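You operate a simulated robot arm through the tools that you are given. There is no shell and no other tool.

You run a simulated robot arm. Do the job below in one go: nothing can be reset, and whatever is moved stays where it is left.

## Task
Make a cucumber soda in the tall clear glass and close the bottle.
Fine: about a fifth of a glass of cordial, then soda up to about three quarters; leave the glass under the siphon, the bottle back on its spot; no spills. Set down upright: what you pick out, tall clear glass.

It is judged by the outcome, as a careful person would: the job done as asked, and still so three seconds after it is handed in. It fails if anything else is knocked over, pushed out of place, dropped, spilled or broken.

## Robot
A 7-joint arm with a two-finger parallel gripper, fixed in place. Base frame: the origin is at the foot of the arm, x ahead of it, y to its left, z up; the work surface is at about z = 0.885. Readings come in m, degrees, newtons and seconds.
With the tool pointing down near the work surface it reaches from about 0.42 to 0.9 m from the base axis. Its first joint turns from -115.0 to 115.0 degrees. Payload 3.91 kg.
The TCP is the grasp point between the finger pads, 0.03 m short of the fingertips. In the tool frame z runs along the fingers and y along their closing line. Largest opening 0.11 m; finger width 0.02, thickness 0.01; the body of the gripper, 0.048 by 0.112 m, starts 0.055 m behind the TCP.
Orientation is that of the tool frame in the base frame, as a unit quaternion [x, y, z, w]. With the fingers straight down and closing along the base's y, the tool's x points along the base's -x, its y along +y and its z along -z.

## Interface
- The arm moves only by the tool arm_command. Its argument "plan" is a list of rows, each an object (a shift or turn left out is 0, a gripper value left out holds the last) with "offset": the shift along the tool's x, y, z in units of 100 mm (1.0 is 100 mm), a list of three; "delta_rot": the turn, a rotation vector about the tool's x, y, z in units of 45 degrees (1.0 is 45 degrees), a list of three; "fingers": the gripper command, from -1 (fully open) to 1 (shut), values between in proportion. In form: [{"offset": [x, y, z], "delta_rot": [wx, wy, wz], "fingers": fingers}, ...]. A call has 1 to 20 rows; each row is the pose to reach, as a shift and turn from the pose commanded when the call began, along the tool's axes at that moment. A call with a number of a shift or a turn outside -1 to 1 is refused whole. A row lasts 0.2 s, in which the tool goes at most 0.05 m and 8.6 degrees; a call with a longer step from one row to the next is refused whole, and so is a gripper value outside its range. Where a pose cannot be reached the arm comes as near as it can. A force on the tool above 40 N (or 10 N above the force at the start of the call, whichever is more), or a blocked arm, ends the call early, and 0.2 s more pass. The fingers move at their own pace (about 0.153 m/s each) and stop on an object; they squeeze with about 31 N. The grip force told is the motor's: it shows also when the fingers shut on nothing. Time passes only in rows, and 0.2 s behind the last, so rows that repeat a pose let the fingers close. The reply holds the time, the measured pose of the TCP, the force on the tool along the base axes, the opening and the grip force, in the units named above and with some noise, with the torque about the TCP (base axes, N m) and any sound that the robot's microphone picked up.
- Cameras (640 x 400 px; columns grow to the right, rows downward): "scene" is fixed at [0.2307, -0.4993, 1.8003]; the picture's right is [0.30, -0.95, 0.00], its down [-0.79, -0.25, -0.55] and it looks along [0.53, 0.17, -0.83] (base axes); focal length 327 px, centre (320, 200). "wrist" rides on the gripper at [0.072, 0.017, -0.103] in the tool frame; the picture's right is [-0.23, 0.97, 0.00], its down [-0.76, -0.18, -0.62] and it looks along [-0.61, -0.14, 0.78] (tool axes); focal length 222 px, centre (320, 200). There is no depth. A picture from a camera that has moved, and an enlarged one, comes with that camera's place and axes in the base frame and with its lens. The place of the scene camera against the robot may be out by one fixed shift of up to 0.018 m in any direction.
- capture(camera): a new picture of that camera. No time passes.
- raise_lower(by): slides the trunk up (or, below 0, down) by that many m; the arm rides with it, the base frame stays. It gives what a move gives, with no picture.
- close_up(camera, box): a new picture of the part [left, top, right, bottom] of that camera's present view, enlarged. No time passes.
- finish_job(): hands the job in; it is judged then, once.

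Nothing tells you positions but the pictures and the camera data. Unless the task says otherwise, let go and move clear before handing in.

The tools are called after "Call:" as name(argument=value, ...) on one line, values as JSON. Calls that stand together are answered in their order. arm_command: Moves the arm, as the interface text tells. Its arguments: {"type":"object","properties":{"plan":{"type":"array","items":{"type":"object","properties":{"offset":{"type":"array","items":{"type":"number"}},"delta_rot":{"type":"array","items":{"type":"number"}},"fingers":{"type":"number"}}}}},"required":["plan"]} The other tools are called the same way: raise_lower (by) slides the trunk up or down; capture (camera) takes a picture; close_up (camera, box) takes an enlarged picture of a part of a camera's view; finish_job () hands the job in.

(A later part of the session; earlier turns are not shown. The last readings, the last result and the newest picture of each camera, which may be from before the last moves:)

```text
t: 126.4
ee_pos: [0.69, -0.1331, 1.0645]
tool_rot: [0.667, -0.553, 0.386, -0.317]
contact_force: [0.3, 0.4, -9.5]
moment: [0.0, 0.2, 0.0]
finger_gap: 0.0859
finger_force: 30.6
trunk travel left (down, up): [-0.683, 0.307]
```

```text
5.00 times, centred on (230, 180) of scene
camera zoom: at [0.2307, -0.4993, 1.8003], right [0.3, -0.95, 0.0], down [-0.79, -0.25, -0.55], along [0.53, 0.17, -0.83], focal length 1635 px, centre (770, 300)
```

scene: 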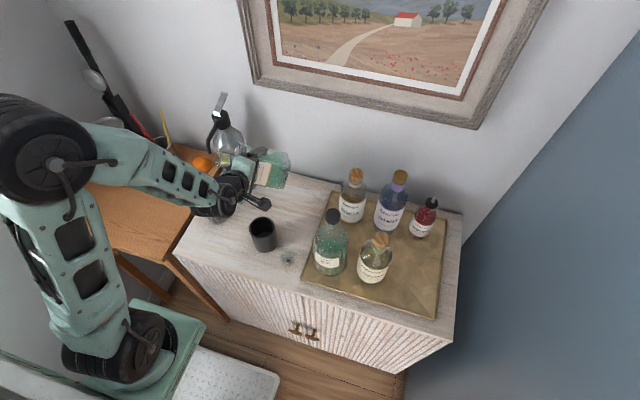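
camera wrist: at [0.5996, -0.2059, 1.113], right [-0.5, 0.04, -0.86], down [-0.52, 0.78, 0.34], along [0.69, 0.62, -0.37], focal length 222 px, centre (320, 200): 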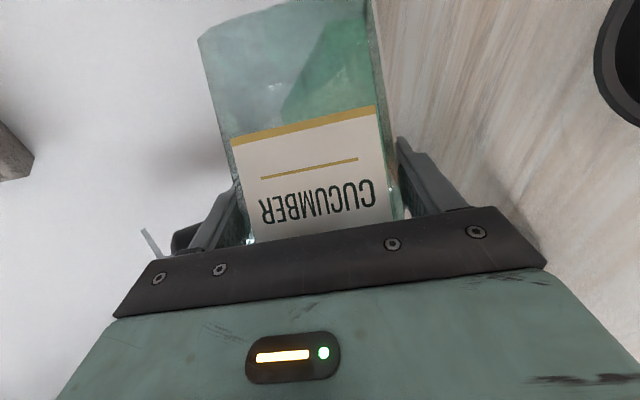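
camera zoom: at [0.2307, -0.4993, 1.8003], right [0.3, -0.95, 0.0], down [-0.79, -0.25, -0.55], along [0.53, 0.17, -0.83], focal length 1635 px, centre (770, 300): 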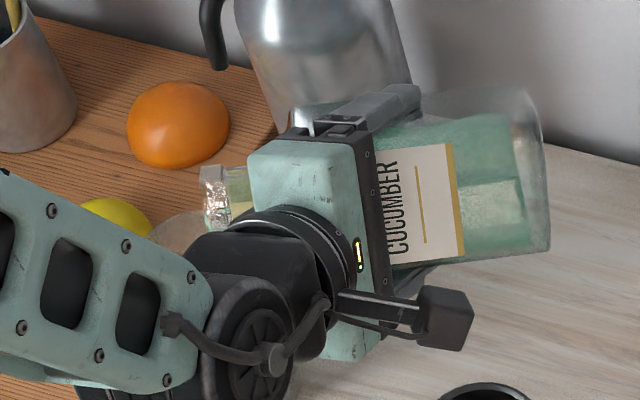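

Call:
arm_command(plan=[{"delta_rot": [0, 0, -0.03]}, {"delta_rot": [0, 0, -0.06]}, {"delta_rot": [0, 0, -0.06]}, {"delta_rot": [0, 0, -0.06]}])

Call:
capture(camera="wrist")

Call:
close_up(camera="scene", box=[190, 140, 270, 220])

```text
t: 127.4
ee_pos: [0.6917, -0.1321, 1.0637]
tool_rot: [0.68, -0.538, 0.393, -0.307]
contact_force: [0.7, 0.7, -10.3]
moment: [-0.02, 0.15, -0.02]
finger_gap: 0.0861
finger_force: 30.8
trunk travel left (down, up): [-0.683, 0.307]
```

```text
taken
camera wrist: at [0.6013, -0.2057, 1.1159], right [-0.5, -0.01, -0.86], down [-0.54, 0.79, 0.31], along [0.68, 0.62, -0.4], focal length 222 px, centre (320, 200)
```

wrist: 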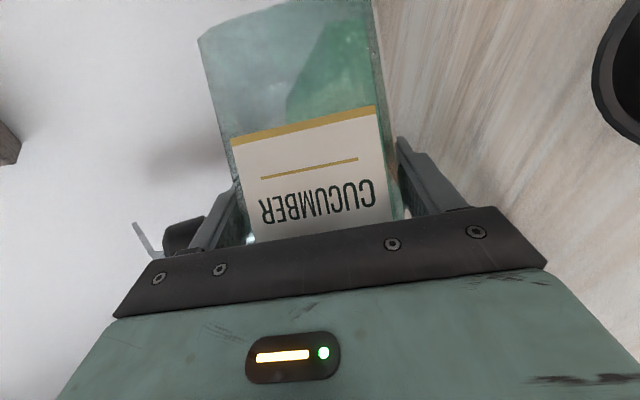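

```text
5.00 times, centred on (230, 180) of scene
camera zoom: at [0.2307, -0.4993, 1.8003], right [0.3, -0.95, 0.0], down [-0.79, -0.25, -0.55], along [0.53, 0.17, -0.83], focal length 1635 px, centre (770, 300)
```

zoom: 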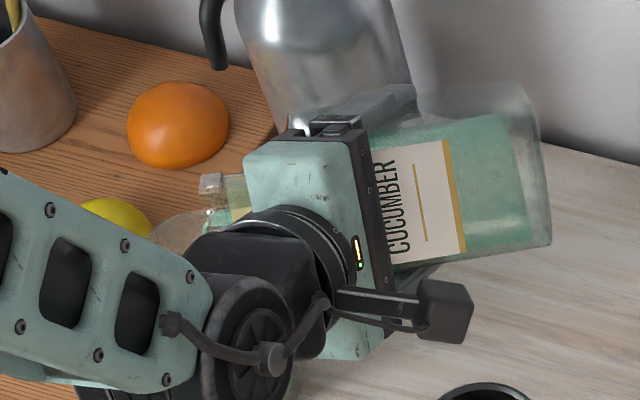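

Call:
arm_command(plan=[{"delta_rot": [0, 0, -0.03]}, {"delta_rot": [0, 0, -0.06]}, {"delta_rot": [0, 0, -0.06]}, {"delta_rot": [0, 0, -0.06]}])

Call:
close_up(camera="scene", box=[190, 140, 270, 220])

Call:
close_up(camera="wrist", box=[190, 0, 410, 230])

```text
t: 128.4
ee_pos: [0.6911, -0.1325, 1.064]
tool_rot: [0.692, -0.521, 0.4, -0.299]
contact_force: [-0.7, 0.2, -8.2]
moment: [0.02, 0.18, -0.05]
finger_gap: 0.086
finger_force: 30.7
trunk travel left (down, up): [-0.683, 0.307]
```

```text
5.00 times, centred on (230, 180) of scene
camera zoom: at [0.2307, -0.4993, 1.8003], right [0.3, -0.95, 0.0], down [-0.79, -0.25, -0.55], along [0.53, 0.17, -0.83], focal length 1635 px, centre (770, 300)
```

zoom: 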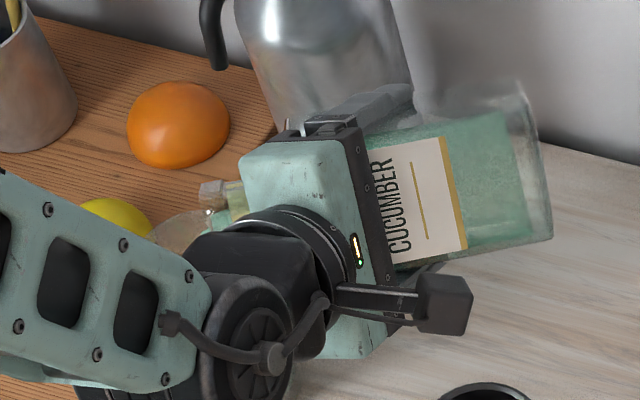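

```text
1.74 times, centred on (300, 115) of wrist
camera zoom: at [0.603, -0.2055, 1.1193], right [-0.5, -0.05, -0.86], down [-0.56, 0.78, 0.27], along [0.66, 0.62, -0.42], focal length 386 px, centre (355, 348)
```

zoom: 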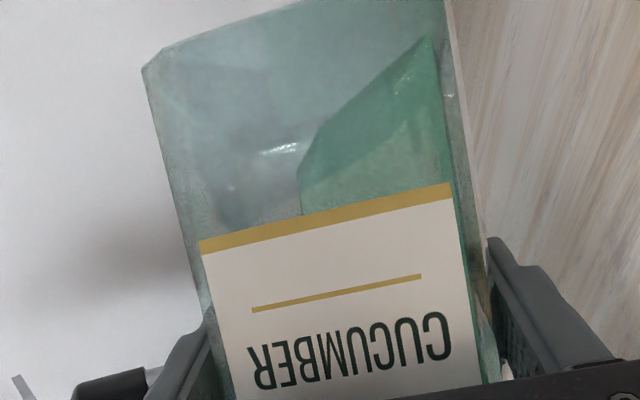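

Call:
close_up(camera="scene", box=[210, 165, 250, 195])

```text
13.33 times, centred on (230, 180) of scene
camera zoom: at [0.2307, -0.4993, 1.8003], right [0.3, -0.95, 0.0], down [-0.79, -0.25, -0.55], along [0.53, 0.17, -0.83], focal length 4360 px, centre (1520, 467)
```

zoom: 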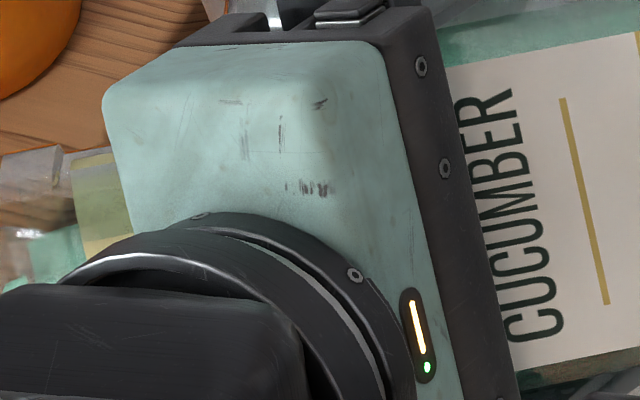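

Call:
close_up(camera="scene", box=[195, 165, 235, 195])

```text
13.33 times, centred on (215, 180) of scene
camera zoom: at [0.2307, -0.4993, 1.8003], right [0.3, -0.95, 0.0], down [-0.79, -0.25, -0.55], along [0.53, 0.17, -0.83], focal length 4360 px, centre (1720, 467)
```

zoom: 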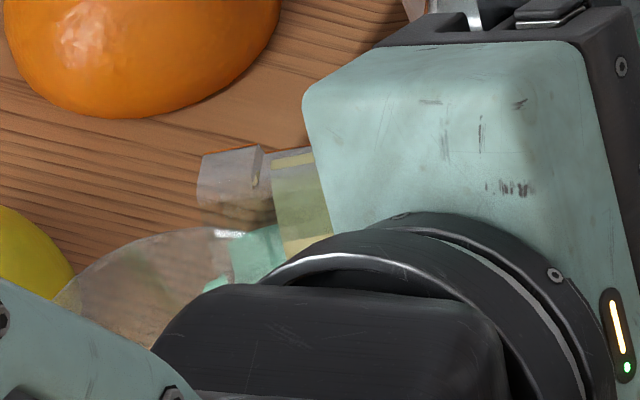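

The stream has started and is landing inside the rim. I'll hold briefly and check.

Call:
arm_command(plan=[{"delta_rot": [0, 0, 0]}, {"delta_rot": [0, 0, 0]}])

Call:
close_up(camera="scene", box=[195, 165, 235, 195])

```text
t: 129.0
ee_pos: [0.6908, -0.1327, 1.0641]
tool_rot: [0.693, -0.521, 0.4, -0.298]
contact_force: [0.5, -0.3, -9.0]
moment: [0.01, 0.16, -0.06]
finger_gap: 0.0859
finger_force: 30.8
trunk travel left (down, up): [-0.683, 0.307]
```

```text
13.33 times, centred on (215, 180) of scene
camera zoom: at [0.2307, -0.4993, 1.8003], right [0.3, -0.95, 0.0], down [-0.79, -0.25, -0.55], along [0.53, 0.17, -0.83], focal length 4360 px, centre (1720, 467)
```

zoom: 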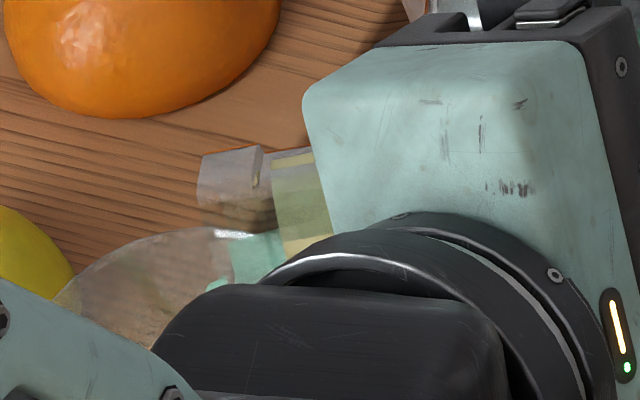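

Call:
arm_command(plan=[{"delta_rot": [0, 0, 0]}, {"delta_rot": [0, 0, 0]}, {"delta_rot": [0, 0, 0]}, {"delta_rot": [0, 0, 0]}])

Call:
close_up(camera="scene", box=[195, 165, 235, 195])

Call:
capture(camera="scene")

```text
t: 130.0
ee_pos: [0.6915, -0.1306, 1.065]
tool_rot: [0.692, -0.521, 0.401, -0.297]
contact_force: [-1.0, 0.0, -8.8]
moment: [0.0, 0.15, -0.01]
finger_gap: 0.0859
finger_force: 31.8
trunk travel left (down, up): [-0.683, 0.307]
```

```text
13.33 times, centred on (215, 180) of scene
camera zoom: at [0.2307, -0.4993, 1.8003], right [0.3, -0.95, 0.0], down [-0.79, -0.25, -0.55], along [0.53, 0.17, -0.83], focal length 4360 px, centre (1720, 467)
```

zoom: 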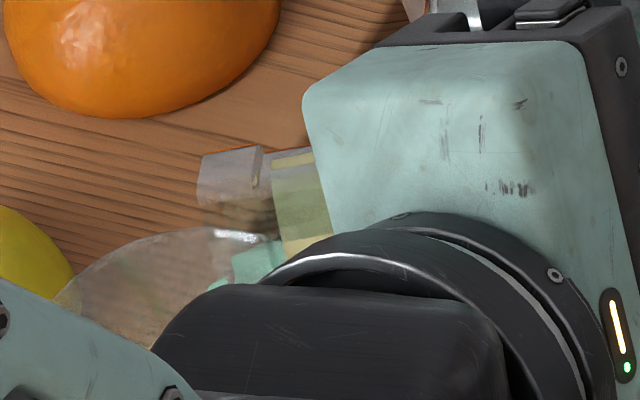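

```text
taken
```

scene: 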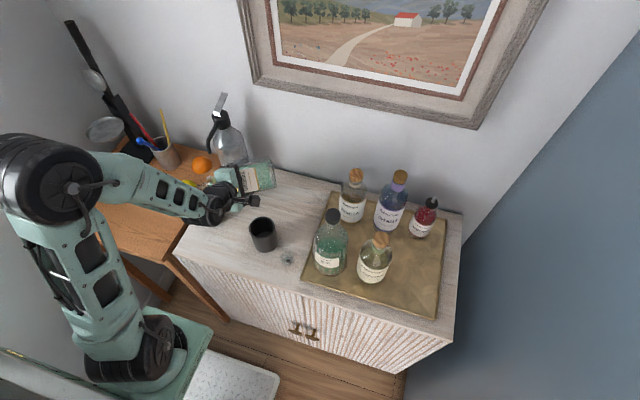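

The stream is tapering off. I'll roll back to see the level in the glass.

Call:
arm_command(plan=[{"delta_rot": [0, 0, 0.13]}, {"delta_rot": [0, 0, 0.26]}, {"delta_rot": [0, 0, 0.38]}, {"delta_rot": [0, 0, 0.38]}, {"delta_rot": [0, 0, 0.38]}])

Call:
close_up(camera="wrist", box=[440, 120, 640, 300])

Call:
close_up(camera="scene", box=[195, 165, 235, 195])

```text
t: 131.2
ee_pos: [0.6915, -0.1311, 1.0643]
tool_rot: [-0.608, 0.617, -0.352, 0.354]
contact_force: [0.2, -0.2, -9.4]
moment: [-0.01, 0.14, -0.01]
finger_gap: 0.086
finger_force: 30.7
trunk travel left (down, up): [-0.683, 0.307]
```

```text
2.22 times, centred on (540, 210) of wrist
camera zoom: at [0.5922, -0.2036, 1.1004], right [-0.49, 0.24, -0.84], down [-0.44, 0.76, 0.47], along [0.75, 0.6, -0.26], focal length 494 px, centre (-169, 178)
```

zoom: 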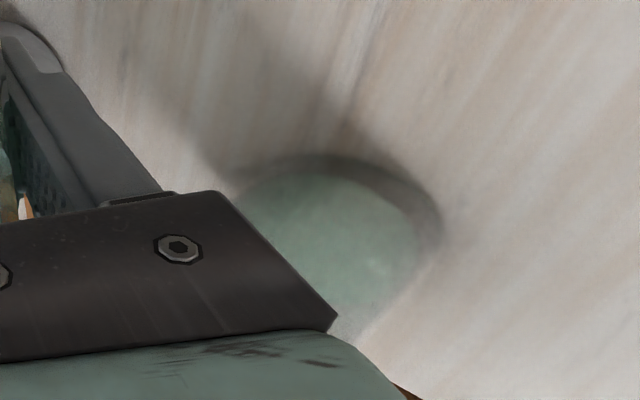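

```text
13.33 times, centred on (215, 180) of scene
camera zoom: at [0.2307, -0.4993, 1.8003], right [0.3, -0.95, 0.0], down [-0.79, -0.25, -0.55], along [0.53, 0.17, -0.83], focal length 4360 px, centre (1720, 467)
```

zoom: 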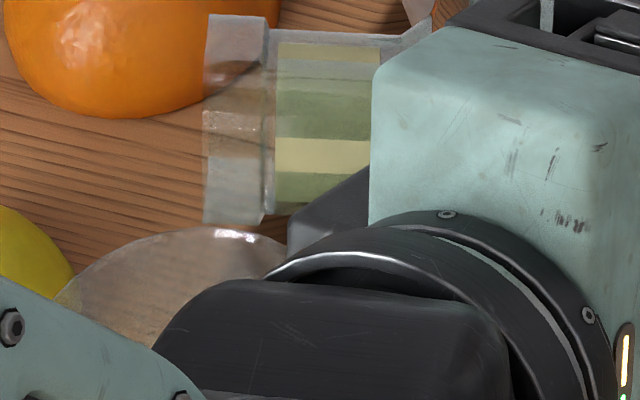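

Green cordial is in the glass. I'll roll back a bit further for a better side view of the level.

Call:
arm_command(plan=[{"delta_rot": [0, 0, 0.15]}, {"delta_rot": [0, 0, 0.3]}, {"delta_rot": [0, 0, 0.45]}, {"delta_rot": [0, 0, 0.45]}])

Call:
close_up(camera="wrist", box=[440, 120, 640, 300])

Call:
capture(camera="wrist")

```text
t: 132.2
ee_pos: [0.6914, -0.1326, 1.0652]
tool_rot: [-0.488, 0.715, -0.284, 0.411]
contact_force: [0.3, -0.8, -8.6]
moment: [-0.01, 0.15, 0.03]
finger_gap: 0.0858
finger_force: 30.9
trunk travel left (down, up): [-0.683, 0.307]
```

```text
2.22 times, centred on (540, 210) of wrist
camera zoom: at [0.58, -0.1933, 1.0797], right [-0.41, 0.56, -0.72], down [-0.32, 0.65, 0.69], along [0.86, 0.51, -0.09], focal length 494 px, centre (-169, 178)
```

zoom: 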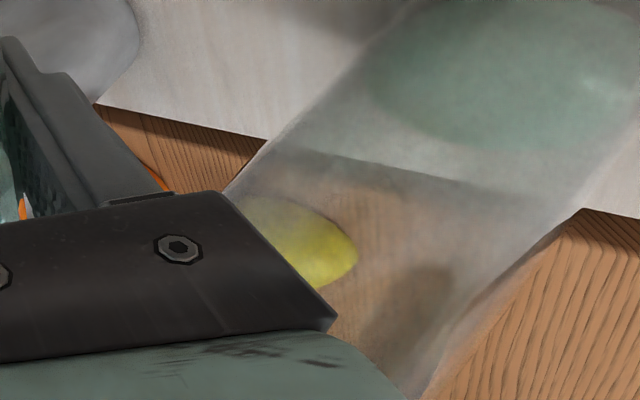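

```text
taken
camera wrist: at [0.58, -0.1933, 1.0797], right [-0.41, 0.56, -0.72], down [-0.32, 0.65, 0.69], along [0.86, 0.51, -0.09], focal length 222 px, centre (320, 200)
```

wrist: 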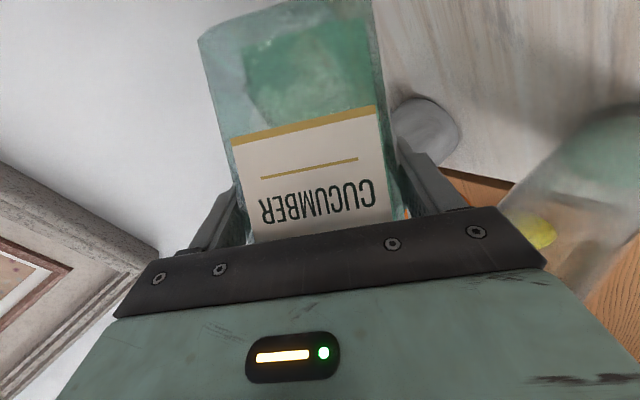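

Only a shallow layer so far, about 5% of the glass. I'll tilt again a few degrees further than before and hold.

Call:
arm_command(plan=[{"delta_rot": [0, 0, -0.17]}, {"delta_rot": [0, 0, -0.34]}, {"delta_rot": [0, 0, -0.5]}, {"delta_rot": [0, 0, -0.65]}, {"delta_rot": [0, 0, -0.78]}, {"delta_rot": [0, 0, -0.84]}, {"delta_rot": [0, 0, -0.885]}, {"delta_rot": [0, 0, -0.885]}])

Call:
close_up(camera="scene", box=[195, 165, 235, 195])

Call:
arm_command(plan=[{"delta_rot": [0, 0, 0]}, {"delta_rot": [0, 0, 0]}, {"delta_rot": [0, 0, 0]}, {"delta_rot": [0, 0, 0]}])

Call:
close_up(camera="scene", box=[195, 165, 235, 195])

```text
t: 134.0
ee_pos: [0.6924, -0.1334, 1.0658]
tool_rot: [0.704, -0.505, 0.407, -0.289]
contact_force: [0.5, 0.1, -9.3]
moment: [0.03, 0.16, 0.03]
finger_gap: 0.0862
finger_force: 30.7
trunk travel left (down, up): [-0.683, 0.307]
```

```text
13.33 times, centred on (215, 180) of scene
camera zoom: at [0.2307, -0.4993, 1.8003], right [0.3, -0.95, 0.0], down [-0.79, -0.25, -0.55], along [0.53, 0.17, -0.83], focal length 4360 px, centre (1720, 467)
```

zoom: 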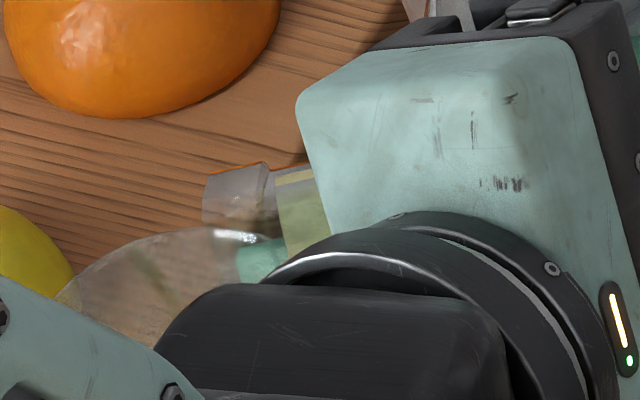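

```text
t: 135.0
ee_pos: [0.6912, -0.1314, 1.0641]
tool_rot: [0.703, -0.507, 0.407, -0.289]
contact_force: [-0.3, -0.1, -8.3]
moment: [0.01, 0.15, 0.01]
finger_gap: 0.0861
finger_force: 31.3
trunk travel left (down, up): [-0.683, 0.307]
```

```text
13.33 times, centred on (215, 180) of scene
camera zoom: at [0.2307, -0.4993, 1.8003], right [0.3, -0.95, 0.0], down [-0.79, -0.25, -0.55], along [0.53, 0.17, -0.83], focal length 4360 px, centre (1720, 467)
```

zoom: 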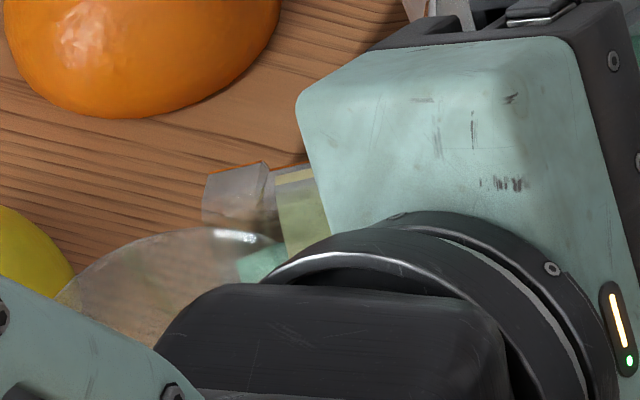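

Call:
arm_command(plan=[{"delta_rot": [0, 0, 0.17]}, {"delta_rot": [0, 0, 0.34]}, {"delta_rot": [0, 0, 0.51]}, {"delta_rot": [0, 0, 0.68]}, {"delta_rot": [0, 0, 0.68]}])

Call:
close_up(camera="wrist", box=[440, 120, 640, 300])

```text
t: 136.2
ee_pos: [0.6913, -0.1323, 1.0653]
tool_rot: [-0.545, 0.674, -0.316, 0.387]
contact_force: [0.0, 0.0, -8.7]
moment: [-0.02, 0.16, -0.01]
finger_gap: 0.0859
finger_force: 31.2
trunk travel left (down, up): [-0.683, 0.307]
```

```text
2.22 times, centred on (540, 210) of wrist
camera zoom: at [0.5856, -0.1985, 1.0882], right [-0.45, 0.42, -0.78], down [-0.37, 0.71, 0.6], along [0.81, 0.56, -0.16], focal length 494 px, centre (-169, 178)
```

zoom: 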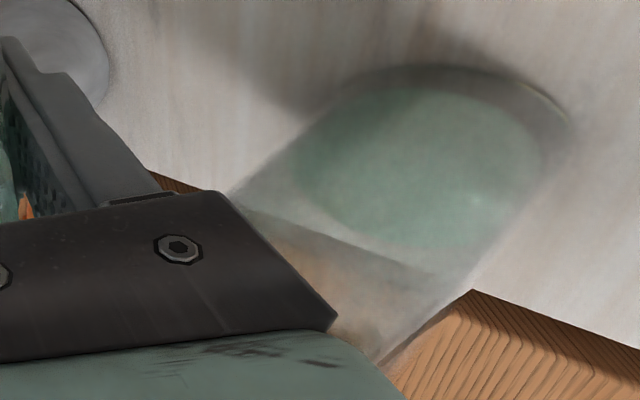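

The level is at roughly 9%. I'll raise 5 mm for rim clearance and pour a bit more at a slightly steeper tilt.

Call:
raise_lower(by=0.005)

Call:
arm_command(plan=[{"delta_rot": [0, 0, -0.17]}, {"delta_rot": [0, 0, -0.34]}, {"delta_rot": [0, 0, -0.5]}, {"delta_rot": [0, 0, -0.62]}, {"delta_rot": [0, 0, -0.68]}, {"delta_rot": [0, 0, -0.715]}, {"delta_rot": [0, 0, -0.715]}, {"delta_rot": [0, 0, -0.715]}, {"delta_rot": [0, 0, -0.715]}])

Call:
close_up(camera="scene", box=[195, 165, 235, 195])

Call:
arm_command(plan=[{"delta_rot": [0, 0, 0]}, {"delta_rot": [0, 0, 0]}, {"delta_rot": [0, 0, 0]}, {"delta_rot": [0, 0, 0]}])

Call:
close_up(camera="scene", box=[195, 165, 235, 195])

Call:
arm_command(plan=[{"delta_rot": [0, 0, 0.17]}, {"delta_rot": [0, 0, 0.34]}, {"delta_rot": [0, 0, 0.51]}, {"delta_rot": [0, 0, 0.71]}, {"delta_rot": [0, 0, 0.71]}])

Call:
close_up(camera="wrist", box=[440, 120, 640, 300])

```text
t: 136.7
ee_pos: [0.6912, -0.1317, 1.0691]
tool_rot: [-0.546, 0.673, -0.316, 0.386]
contact_force: [0.2, 0.0, -9.3]
moment: [0.0, 0.12, 0.0]
finger_gap: 0.0855
finger_force: 31.0
trunk travel left (down, up): [-0.688, 0.302]
```

```text
t: 138.7
ee_pos: [0.6915, -0.1311, 1.0698]
tool_rot: [0.711, -0.497, 0.41, -0.284]
contact_force: [0.2, 0.4, -7.9]
moment: [-0.01, 0.15, 0.0]
finger_gap: 0.0859
finger_force: 31.0
trunk travel left (down, up): [-0.688, 0.302]
```

```text
13.33 times, centred on (215, 180) of scene
camera zoom: at [0.2307, -0.4993, 1.8003], right [0.3, -0.95, 0.0], down [-0.79, -0.25, -0.55], along [0.53, 0.17, -0.83], focal length 4360 px, centre (1720, 467)
```

zoom: 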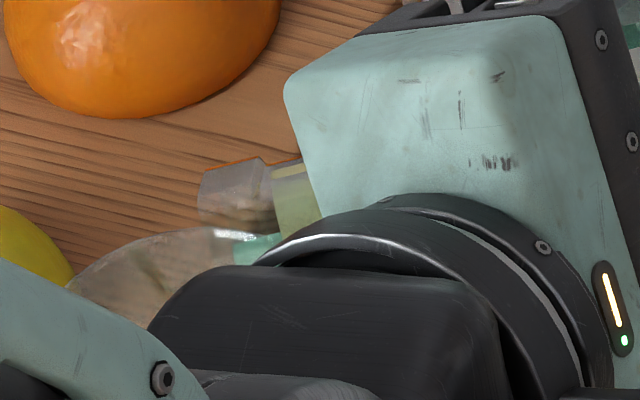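

```text
t: 139.7
ee_pos: [0.6926, -0.1305, 1.0701]
tool_rot: [0.71, -0.496, 0.411, -0.284]
contact_force: [0.1, -0.1, -8.3]
moment: [-0.03, 0.17, 0.0]
finger_gap: 0.086
finger_force: 30.5
trunk travel left (down, up): [-0.688, 0.302]
```

```text
13.33 times, centred on (215, 180) of scene
camera zoom: at [0.2307, -0.4993, 1.8003], right [0.3, -0.95, 0.0], down [-0.79, -0.25, -0.55], along [0.53, 0.17, -0.83], focal length 4360 px, centre (1720, 467)
```

zoom: 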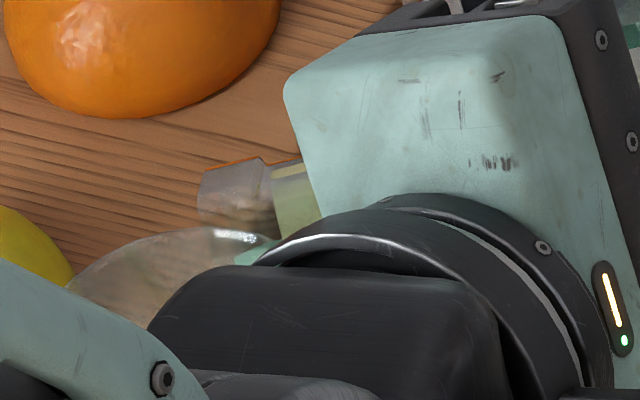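

```text
refused: row 4 steps farther than a row can; nothing moved
```

```text
2.22 times, centred on (540, 210) of wrist
camera zoom: at [0.6065, -0.2052, 1.1287], right [-0.5, -0.12, -0.86], down [-0.58, 0.78, 0.23], along [0.64, 0.61, -0.46], focal length 494 px, centre (-169, 178)
```

zoom: 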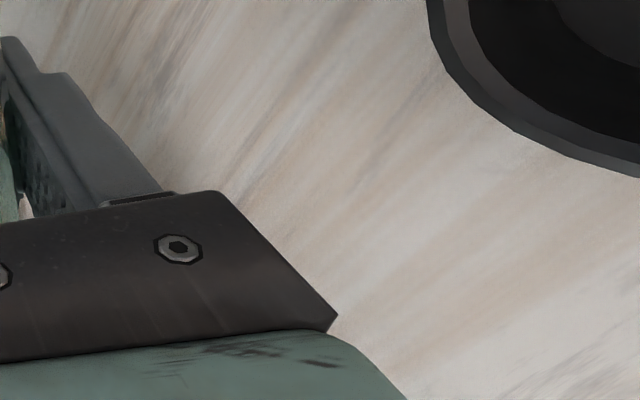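

The roll-back was refused for too large a step. I'll roll back now with valid steps.

Call:
arm_command(plan=[{"delta_rot": [0, 0, 0.18]}, {"delta_rot": [0, 0, 0.36]}, {"delta_rot": [0, 0, 0.54]}, {"delta_rot": [0, 0, 0.71]}, {"delta_rot": [0, 0, 0.71]}])

Call:
close_up(camera="wrist", box=[440, 120, 640, 300])

```text
t: 140.9
ee_pos: [0.6915, -0.1321, 1.0687]
tool_rot: [-0.545, 0.673, -0.317, 0.386]
contact_force: [-0.5, -0.3, -7.5]
moment: [-0.04, 0.14, -0.02]
finger_gap: 0.0862
finger_force: 31.0
trunk travel left (down, up): [-0.688, 0.302]
```

```text
2.22 times, centred on (540, 210) of wrist
camera zoom: at [0.5858, -0.1984, 1.0931], right [-0.45, 0.42, -0.79], down [-0.37, 0.71, 0.6], along [0.81, 0.56, -0.17], focal length 494 px, centre (-169, 178)
```

zoom: 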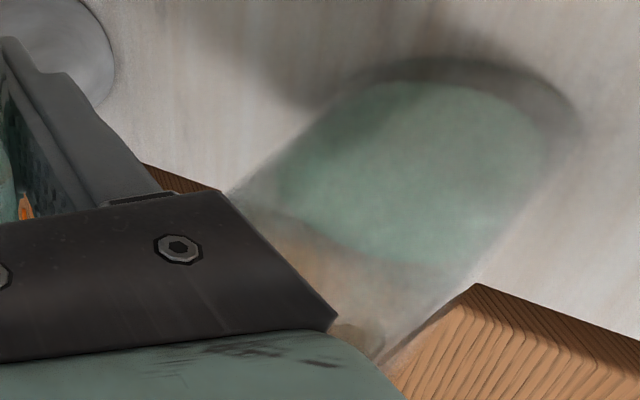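

The level looks near a fifth. To measure properly, I'll roll upright further over the glass, then raise clear so the fixed camera can see it.

Call:
arm_command(plan=[{"delta_rot": [0, 0, 0.17]}, {"delta_rot": [0, 0, 0.34]}, {"delta_rot": [0, 0, 0.51]}, {"delta_rot": [0, 0, 0.68]}, {"delta_rot": [0, 0, 0.75]}])

Call:
raise_lower(by=0.17)

Call:
close_up(camera="scene", box=[170, 160, 250, 240])

Call:
close_up(camera="scene", box=[190, 170, 240, 230])

Call:
capture(camera="wrist")

```text
t: 142.1
ee_pos: [0.6906, -0.1312, 1.0696]
tool_rot: [-0.327, 0.802, -0.191, 0.462]
contact_force: [-0.7, -0.4, -7.9]
moment: [-0.03, 0.18, 0.0]
finger_gap: 0.0858
finger_force: 30.6
trunk travel left (down, up): [-0.688, 0.302]
```

```text
t: 144.0
ee_pos: [0.6917, -0.1318, 1.2399]
tool_rot: [-0.327, 0.802, -0.192, 0.461]
contact_force: [0.3, -0.8, -7.5]
moment: [0.0, 0.13, 0.0]
finger_gap: 0.0857
finger_force: 31.0
trunk travel left (down, up): [-0.858, 0.132]
```

```text
5.00 times, centred on (210, 200) of scene
camera zoom: at [0.2307, -0.4993, 1.8003], right [0.3, -0.95, 0.0], down [-0.79, -0.25, -0.55], along [0.53, 0.17, -0.83], focal length 1635 px, centre (870, 200)
```

zoom: 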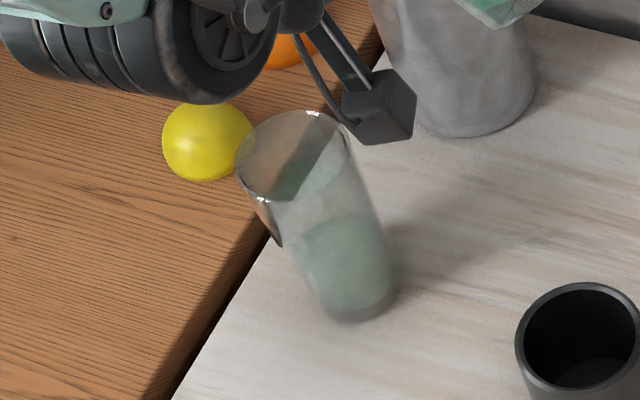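

```text
6.67 times, centred on (215, 200) of scene
camera zoom: at [0.2307, -0.4993, 1.8003], right [0.3, -0.95, 0.0], down [-0.79, -0.25, -0.55], along [0.53, 0.17, -0.83], focal length 2180 px, centre (1020, 200)
```

zoom: 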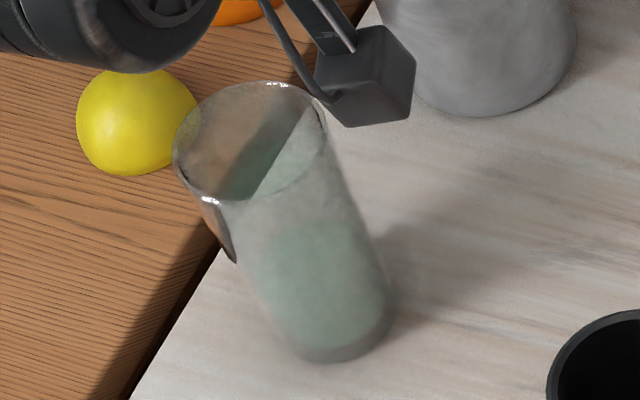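

```text
taken
camera wrist: at [0.5698, -0.1703, 1.2355], right [-0.26, 0.85, -0.45], down [-0.2, 0.41, 0.89], along [0.94, 0.32, 0.07], focal length 222 px, centre (320, 200)
```

wrist: 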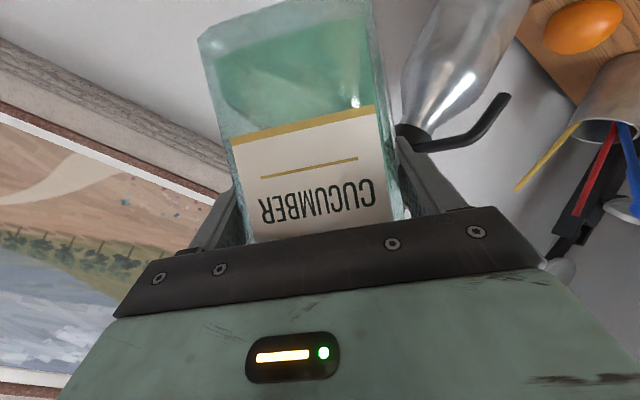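

From the fixed camera the cordial stands at about 20–22% of the inner height, which is right on target. I'll check carefully for spills before returning the bottle.

Call:
capture(camera="scene")

Call:
close_up(camera="scene", box=[170, 150, 330, 290])

```text
taken
```

scene: 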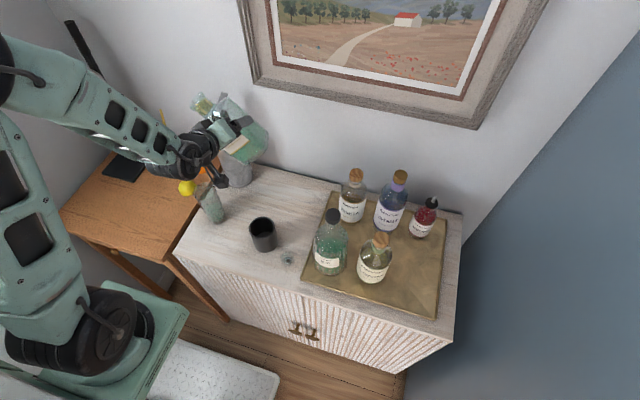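

```text
2.86 times, centred on (250, 220) of scene
camera zoom: at [0.2307, -0.4993, 1.8003], right [0.3, -0.95, 0.0], down [-0.79, -0.25, -0.55], along [0.53, 0.17, -0.83], focal length 934 px, centre (520, 143)
```

zoom: 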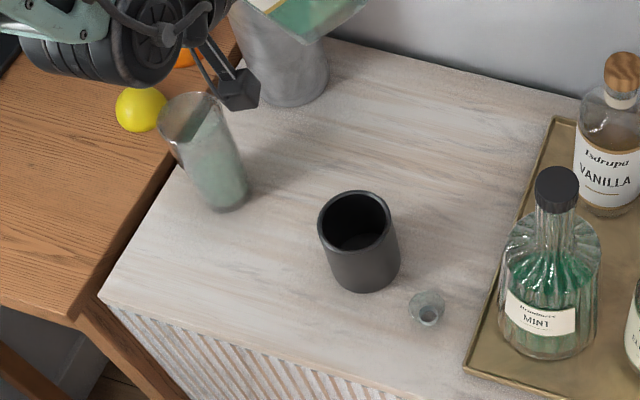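

Call:
close_up(camera="scene", box=[194, 180, 230, 226])

```text
8.70 times, centred on (212, 203) of scene
camera zoom: at [0.2307, -0.4993, 1.8003], right [0.3, -0.95, 0.0], down [-0.79, -0.25, -0.55], along [0.53, 0.17, -0.83], focal length 2844 px, centre (1259, 174)
```

zoom: 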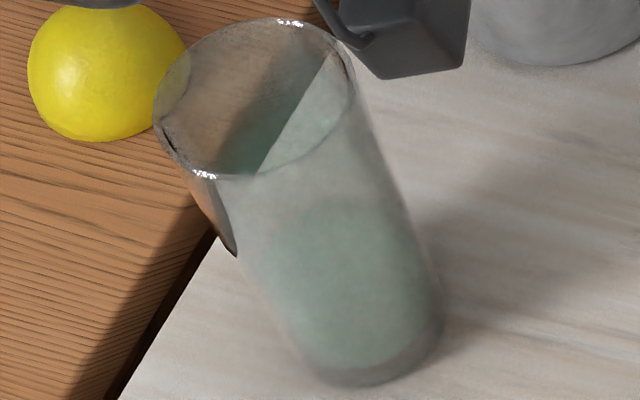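

Careful fitting of both views puts the surface about 45 mm above the table including the thick base. That is roughly a fifth of the volume with no spill, so I'll return the bottle upright to its spot.

Call:
arm_command(plan=[{"delta_rot": [0, 0, 0.17], "fingers": 1}, {"delta_rot": [0, 0, 0.34]}, {"delta_rot": [0, 0, 0.51]}, {"delta_rot": [0, 0, 0.68]}, {"delta_rot": [0, 0, 0.85]}, {"delta_rot": [0, 0, 0.983]}, {"delta_rot": [0, 0, 0.983]}])

Call:
arm_command(plan=[{"offset": [0, -0.22, 0]}, {"offset": [0, -0.45, 0]}, {"offset": [0, -0.45, 0]}])

Call:
arm_command(plan=[{"offset": [0.03, -0.24, -0.045]}, {"offset": [0.05, -0.48, -0.09]}, {"offset": [0.08, -0.72, -0.13]}, {"offset": [0.1, -0.95, -0.177]}])

Call:
arm_command(plan=[{"offset": [0.03, -0.24, -0.045]}, {"offset": [0.05, -0.48, -0.09]}, {"offset": [0.08, -0.72, -0.13]}, {"offset": [0.1, -0.95, -0.177]}])

Call:
capture(camera="scene")

```text
t: 145.6
ee_pos: [0.6923, -0.1319, 1.239]
tool_rot: [0.0, 0.866, -0.004, 0.499]
contact_force: [1.1, -0.1, -9.0]
moment: [0.0, 0.14, 0.02]
finger_gap: 0.0861
finger_force: 30.5
trunk travel left (down, up): [-0.858, 0.132]
```

```text
t: 146.4
ee_pos: [0.6918, -0.1778, 1.2406]
tool_rot: [-0.001, 0.866, -0.004, 0.499]
contact_force: [-0.9, -0.3, -8.0]
moment: [0.02, 0.16, 0.01]
finger_gap: 0.0856
finger_force: 31.1
trunk travel left (down, up): [-0.858, 0.132]
```

```text
t: 147.4
ee_pos: [0.673, -0.2745, 1.2414]
tool_rot: [-0.001, 0.866, -0.004, 0.5]
contact_force: [0.7, 0.9, -8.3]
moment: [-0.04, 0.12, -0.07]
finger_gap: 0.0858
finger_force: 31.5
trunk travel left (down, up): [-0.858, 0.132]
```

```text
t: 148.4
ee_pos: [0.6502, -0.3684, 1.2415]
tool_rot: [-0.002, 0.866, -0.003, 0.499]
contact_force: [0.8, 1.0, -9.3]
moment: [-0.01, 0.1, 0.02]
finger_gap: 0.0861
finger_force: 31.4
trunk travel left (down, up): [-0.858, 0.132]
```

```text
taken
```

scene: 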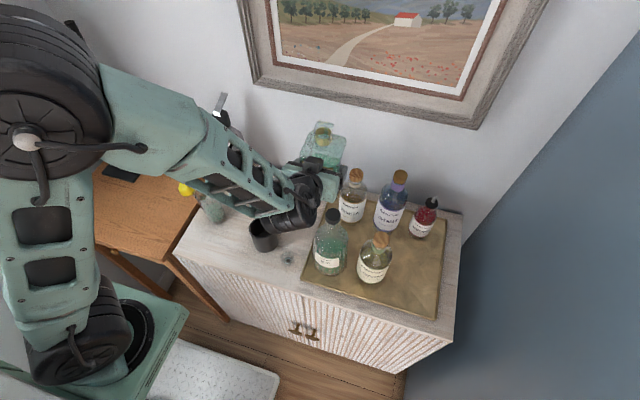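

Call:
arm_command(plan=[{"offset": [0.03, -0.24, -0.045]}, {"offset": [0.05, -0.48, -0.09]}, {"offset": [0.08, -0.72, -0.13]}, {"offset": [0.1, -0.95, -0.177]}])

Call:
arm_command(plan=[{"offset": [0.03, -0.24, -0.045]}, {"offset": [0.05, -0.48, -0.09]}, {"offset": [0.08, -0.72, -0.13]}, {"offset": [0.1, -0.95, -0.177]}])

Call:
arm_command(plan=[{"offset": [0.03, -0.24, -0.045]}, {"offset": [0.05, -0.48, -0.09]}, {"offset": [0.08, -0.72, -0.13]}, {"offset": [0.1, -0.85, -0.177]}, {"offset": [0.1, -0.85, -0.177]}])

Call:
capture(camera="scene")

Call:
capture(camera="wrist")

```text
t: 149.4
ee_pos: [0.6289, -0.462, 1.2415]
tool_rot: [-0.001, 0.867, -0.004, 0.499]
contact_force: [0.3, 0.5, -8.6]
moment: [0.01, 0.19, -0.06]
finger_gap: 0.0858
finger_force: 30.9
trunk travel left (down, up): [-0.858, 0.132]
```

```text
t: 150.4
ee_pos: [0.6085, -0.5563, 1.2444]
tool_rot: [-0.001, 0.867, -0.003, 0.499]
contact_force: [0.8, 0.1, -7.9]
moment: [0.02, 0.14, 0.0]
finger_gap: 0.0856
finger_force: 30.7
trunk travel left (down, up): [-0.858, 0.132]
```

```text
t: 151.6
ee_pos: [0.5871, -0.6422, 1.245]
tool_rot: [-0.002, 0.866, -0.003, 0.499]
contact_force: [0.4, -0.2, -8.5]
moment: [0.03, 0.14, -0.01]
finger_gap: 0.0858
finger_force: 30.8
trunk travel left (down, up): [-0.858, 0.132]
```

```text
taken
```

scene: 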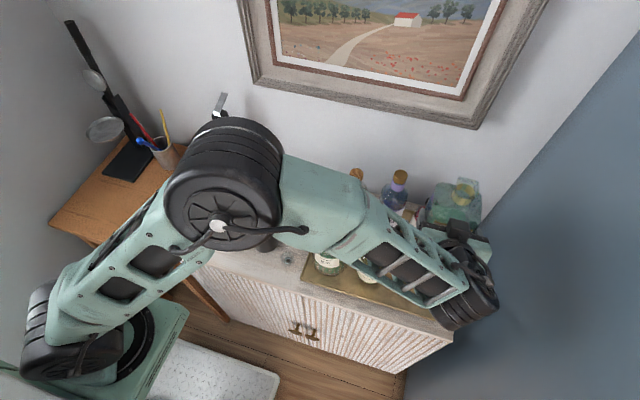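

```text
taken
camera wrist: at [0.462, -0.6251, 1.2323], right [0.12, 0.98, 0.19], down [-0.16, -0.17, 0.97], along [0.98, -0.14, 0.13], focal length 222 px, centre (320, 200)
```

wrist: 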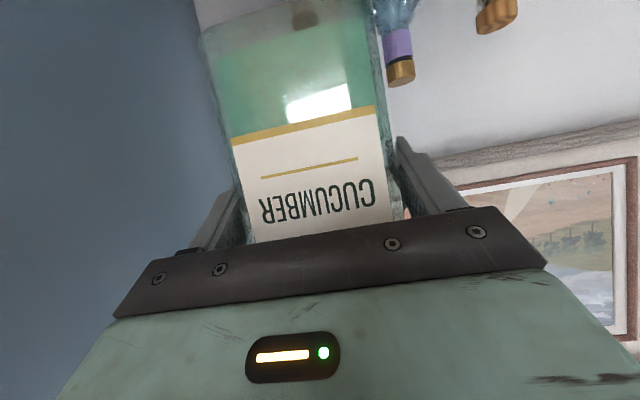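

Back over its spot to within about 1 mm. I'll lower it.

Call:
raise_lower(by=-0.25)

Call:
close_up(camera="scene", box=[340, 210, 480, 340])

Call:
capture(camera="wrist")

```text
t: 154.2
ee_pos: [0.587, -0.6412, 0.995]
tool_rot: [-0.002, 0.867, -0.003, 0.499]
contact_force: [-0.8, 0.1, -8.3]
moment: [-0.02, 0.15, 0.01]
finger_gap: 0.0861
finger_force: 30.2
trunk travel left (down, up): [-0.608, 0.382]
```

```text
3.08 times, centred on (410, 275) of scene
camera zoom: at [0.2307, -0.4993, 1.8003], right [0.3, -0.95, 0.0], down [-0.79, -0.25, -0.55], along [0.53, 0.17, -0.83], focal length 1006 px, centre (43, -31)
```

zoom: 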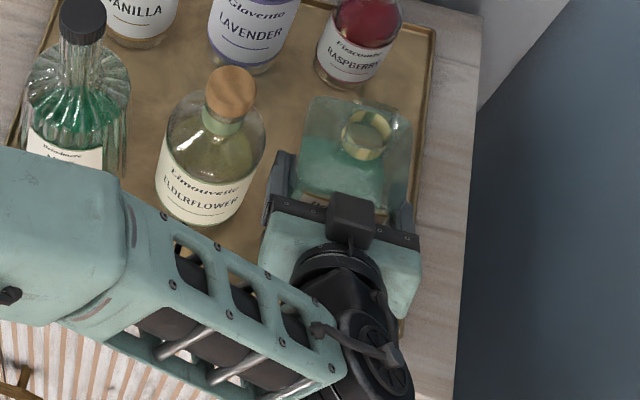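

```text
taken
camera wrist: at [0.462, -0.6248, 0.9826], right [0.12, 0.98, 0.19], down [-0.16, -0.17, 0.97], along [0.98, -0.14, 0.13], focal length 222 px, centre (320, 200)
```

wrist: 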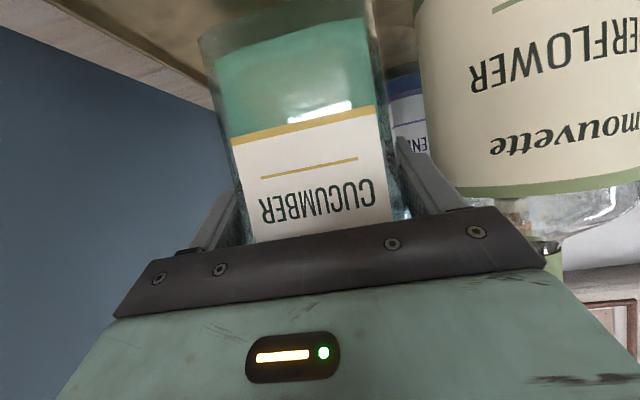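

Call:
raise_lower(by=-0.018)

Call:
raise_lower(by=-0.003)

Call:
raise_lower(by=-0.002)

```text
t: 154.9
ee_pos: [0.589, -0.6426, 0.9756]
tool_rot: [-0.002, 0.866, -0.004, 0.499]
contact_force: [0.0, 0.5, -7.9]
moment: [0.02, 0.16, 0.02]
finger_gap: 0.0858
finger_force: 31.2
trunk travel left (down, up): [-0.59, 0.4]
```

```text
t: 155.4
ee_pos: [0.588, -0.6421, 0.9733]
tool_rot: [-0.001, 0.866, -0.004, 0.499]
contact_force: [0.2, -0.2, -7.8]
moment: [-0.04, 0.17, -0.01]
finger_gap: 0.0861
finger_force: 30.8
trunk travel left (down, up): [-0.587, 0.403]
```

```text
t: 155.9
ee_pos: [0.5875, -0.6426, 0.9726]
tool_rot: [-0.001, 0.866, -0.004, 0.5]
contact_force: [-0.7, 0.4, -2.1]
moment: [0.27, 0.32, 0.03]
finger_gap: 0.0858
finger_force: 30.7
trunk travel left (down, up): [-0.585, 0.405]
```

The bottle is resting on its spot. I'll release and back straight out.

Call:
arm_command(plan=[{"fingers": -0.3}, {"fingers": -0.6}, {"fingers": -0.67}, {"fingers": -0.67}])

Call:
close_up(camera="wrist", box=[160, 20, 480, 230])

Call:
arm_command(plan=[{"offset": [0.075, 0, -0.13], "fingers": -0.67}, {"offset": [0.15, 0, -0.26], "fingers": -0.67}, {"offset": [0.25, 0, -0.433], "fingers": -0.67}, {"offset": [0.35, 0, -0.606], "fingers": -0.67}])

Call:
close_up(camera="scene", box=[340, 210, 480, 340])

Call:
capture(camera="wrist")

```text
t: 156.9
ee_pos: [0.5879, -0.6422, 0.9725]
tool_rot: [-0.001, 0.866, -0.004, 0.5]
contact_force: [-0.1, -0.5, -0.1]
moment: [-0.01, 0.02, 0.01]
finger_gap: 0.0917
finger_force: 0.1
trunk travel left (down, up): [-0.585, 0.405]
```

```text
1.90 times, centred on (320, 125) of wrist
camera zoom: at [0.4619, -0.6246, 0.9599], right [0.11, 0.98, 0.19], down [-0.16, -0.17, 0.97], along [0.98, -0.14, 0.13], focal length 423 px, centre (320, 343)
```

zoom: 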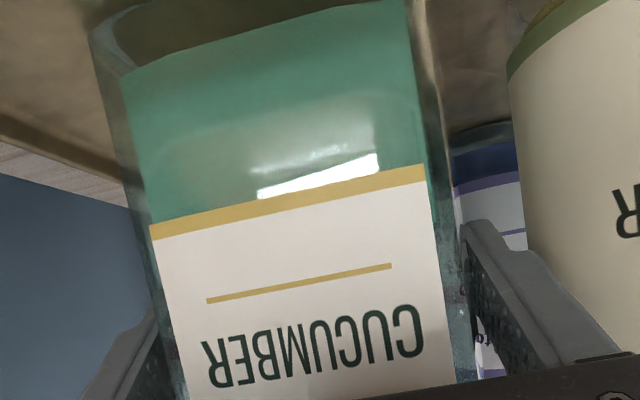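

```text
t: 157.9
ee_pos: [0.5182, -0.6416, 0.972]
tool_rot: [-0.002, 0.866, -0.003, 0.499]
contact_force: [0.0, -0.1, 0.0]
moment: [0.03, -0.01, 0.01]
finger_gap: 0.092
finger_force: 0.0
trunk travel left (down, up): [-0.585, 0.405]
```

```text
3.08 times, centred on (410, 275) of scene
camera zoom: at [0.2307, -0.4993, 1.8003], right [0.3, -0.95, 0.0], down [-0.79, -0.25, -0.55], along [0.53, 0.17, -0.83], focal length 1006 px, centre (43, -31)
```

zoom: 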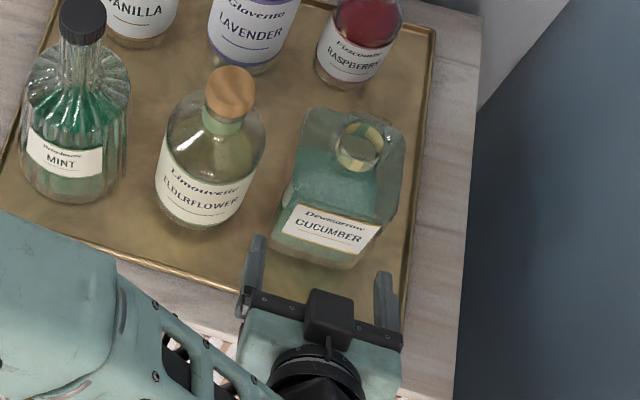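

```text
taken
camera wrist: at [0.3922, -0.6247, 0.9598], right [0.11, 0.98, 0.19], down [-0.16, -0.17, 0.97], along [0.98, -0.14, 0.13], focal length 222 px, centre (320, 200)
```

wrist: 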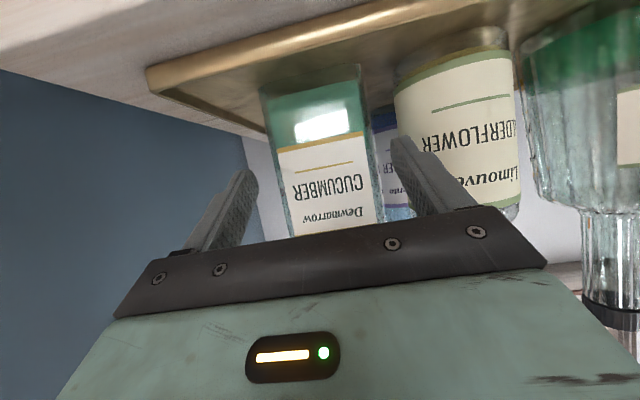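

The bottle is back on its spot. I'll fetch the stopper now: raise, travel left, and pitch to 45°.

Call:
raise_lower(by=0.25)

Call:
arm_command(plan=[{"offset": [0, 0.33, 0], "delta_rot": [0, 0.11, 0], "fingers": -0.1}, {"offset": [0, 0.66, 0], "delta_rot": [0, 0.22, 0]}, {"offset": [0, 1.0, 0], "delta_rot": [0, 0.333, 0]}])

Call:
arm_command(plan=[{"offset": [0, 0.33, 0]}, {"offset": [0, 0.66, 0]}, {"offset": [0, 1.0, 0]}])

Call:
arm_command(plan=[{"offset": [0, 0.33, 0]}, {"offset": [0, 0.66, 0]}, {"offset": [0, 1.0, 0]}])

Call:
arm_command(plan=[{"offset": [-0.09, 0.22, 0.09]}, {"offset": [-0.18, 0.47, 0.18]}, {"offset": [-0.18, 0.47, 0.18]}])

Call:
capture(camera="scene")

Call:
capture(camera="wrist")

```text
t: 160.5
ee_pos: [0.5184, -0.6428, 1.2219]
tool_rot: [-0.002, 0.866, -0.003, 0.5]
contact_force: [0.1, -0.9, -0.2]
moment: [0.01, -0.03, 0.0]
finger_gap: 0.0918
finger_force: 0.0
trunk travel left (down, up): [-0.835, 0.155]
```

```text
t: 161.3
ee_pos: [0.5198, -0.5421, 1.222]
tool_rot: [-0.001, 0.924, -0.004, 0.382]
contact_force: [0.2, -0.5, -0.2]
moment: [0.03, 0.01, 0.04]
finger_gap: 0.0606
finger_force: 0.0
trunk travel left (down, up): [-0.835, 0.155]
```

```text
t: 162.1
ee_pos: [0.5201, -0.4439, 1.2222]
tool_rot: [-0.002, 0.924, -0.003, 0.382]
contact_force: [0.3, -0.6, 0.6]
moment: [-0.02, -0.02, 0.01]
finger_gap: 0.0604
finger_force: 0.0
trunk travel left (down, up): [-0.835, 0.155]
```

```text
t: 162.9
ee_pos: [0.5197, -0.3409, 1.2206]
tool_rot: [-0.001, 0.924, -0.004, 0.382]
contact_force: [-0.1, 0.4, 0.3]
moment: [0.01, 0.02, 0.03]
finger_gap: 0.0604
finger_force: 0.0
trunk travel left (down, up): [-0.835, 0.155]
```

```text
t: 163.7
ee_pos: [0.5511, -0.3022, 1.2243]
tool_rot: [-0.001, 0.924, -0.003, 0.382]
contact_force: [0.0, -1.0, -0.3]
moment: [0.0, -0.02, -0.02]
finger_gap: 0.0605
finger_force: 0.1
out of reach, approached as far as the arm can: row 2, 3
trunk travel left (down, up): [-0.835, 0.155]
```

```text
taken
```

scene: 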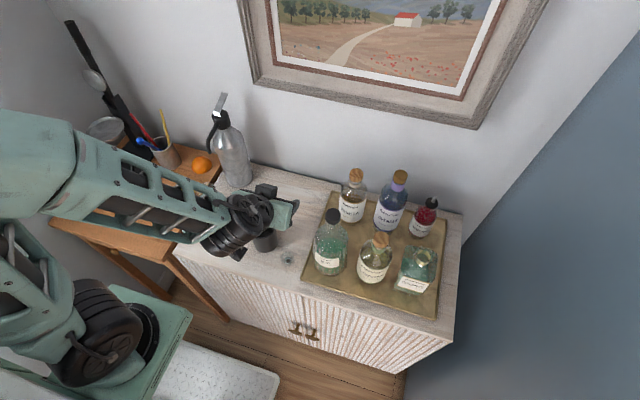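

```text
taken
camera wrist: at [0.4269, -0.2851, 1.245], right [0.16, 0.97, 0.15], down [0.1, -0.17, 0.98], along [0.98, -0.14, -0.12], focal length 222 px, centre (320, 200)
```

wrist: 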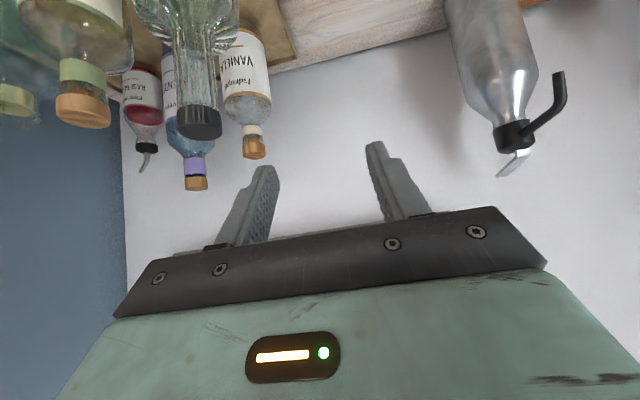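

Call:
arm_command(plan=[{"offset": [-0.22, 0, -0.22]}, {"offset": [-0.45, 0, -0.45]}, {"offset": [-0.67, 0, -0.67]}, {"offset": [-0.67, 0, -0.67]}])

```text
t: 164.7
ee_pos: [0.5529, -0.2995, 1.319]
tool_rot: [-0.001, 0.924, -0.003, 0.382]
contact_force: [-0.1, 0.3, -0.4]
moment: [0.01, 0.0, -0.01]
finger_gap: 0.0604
finger_force: 0.1
trunk travel left (down, up): [-0.835, 0.155]
```

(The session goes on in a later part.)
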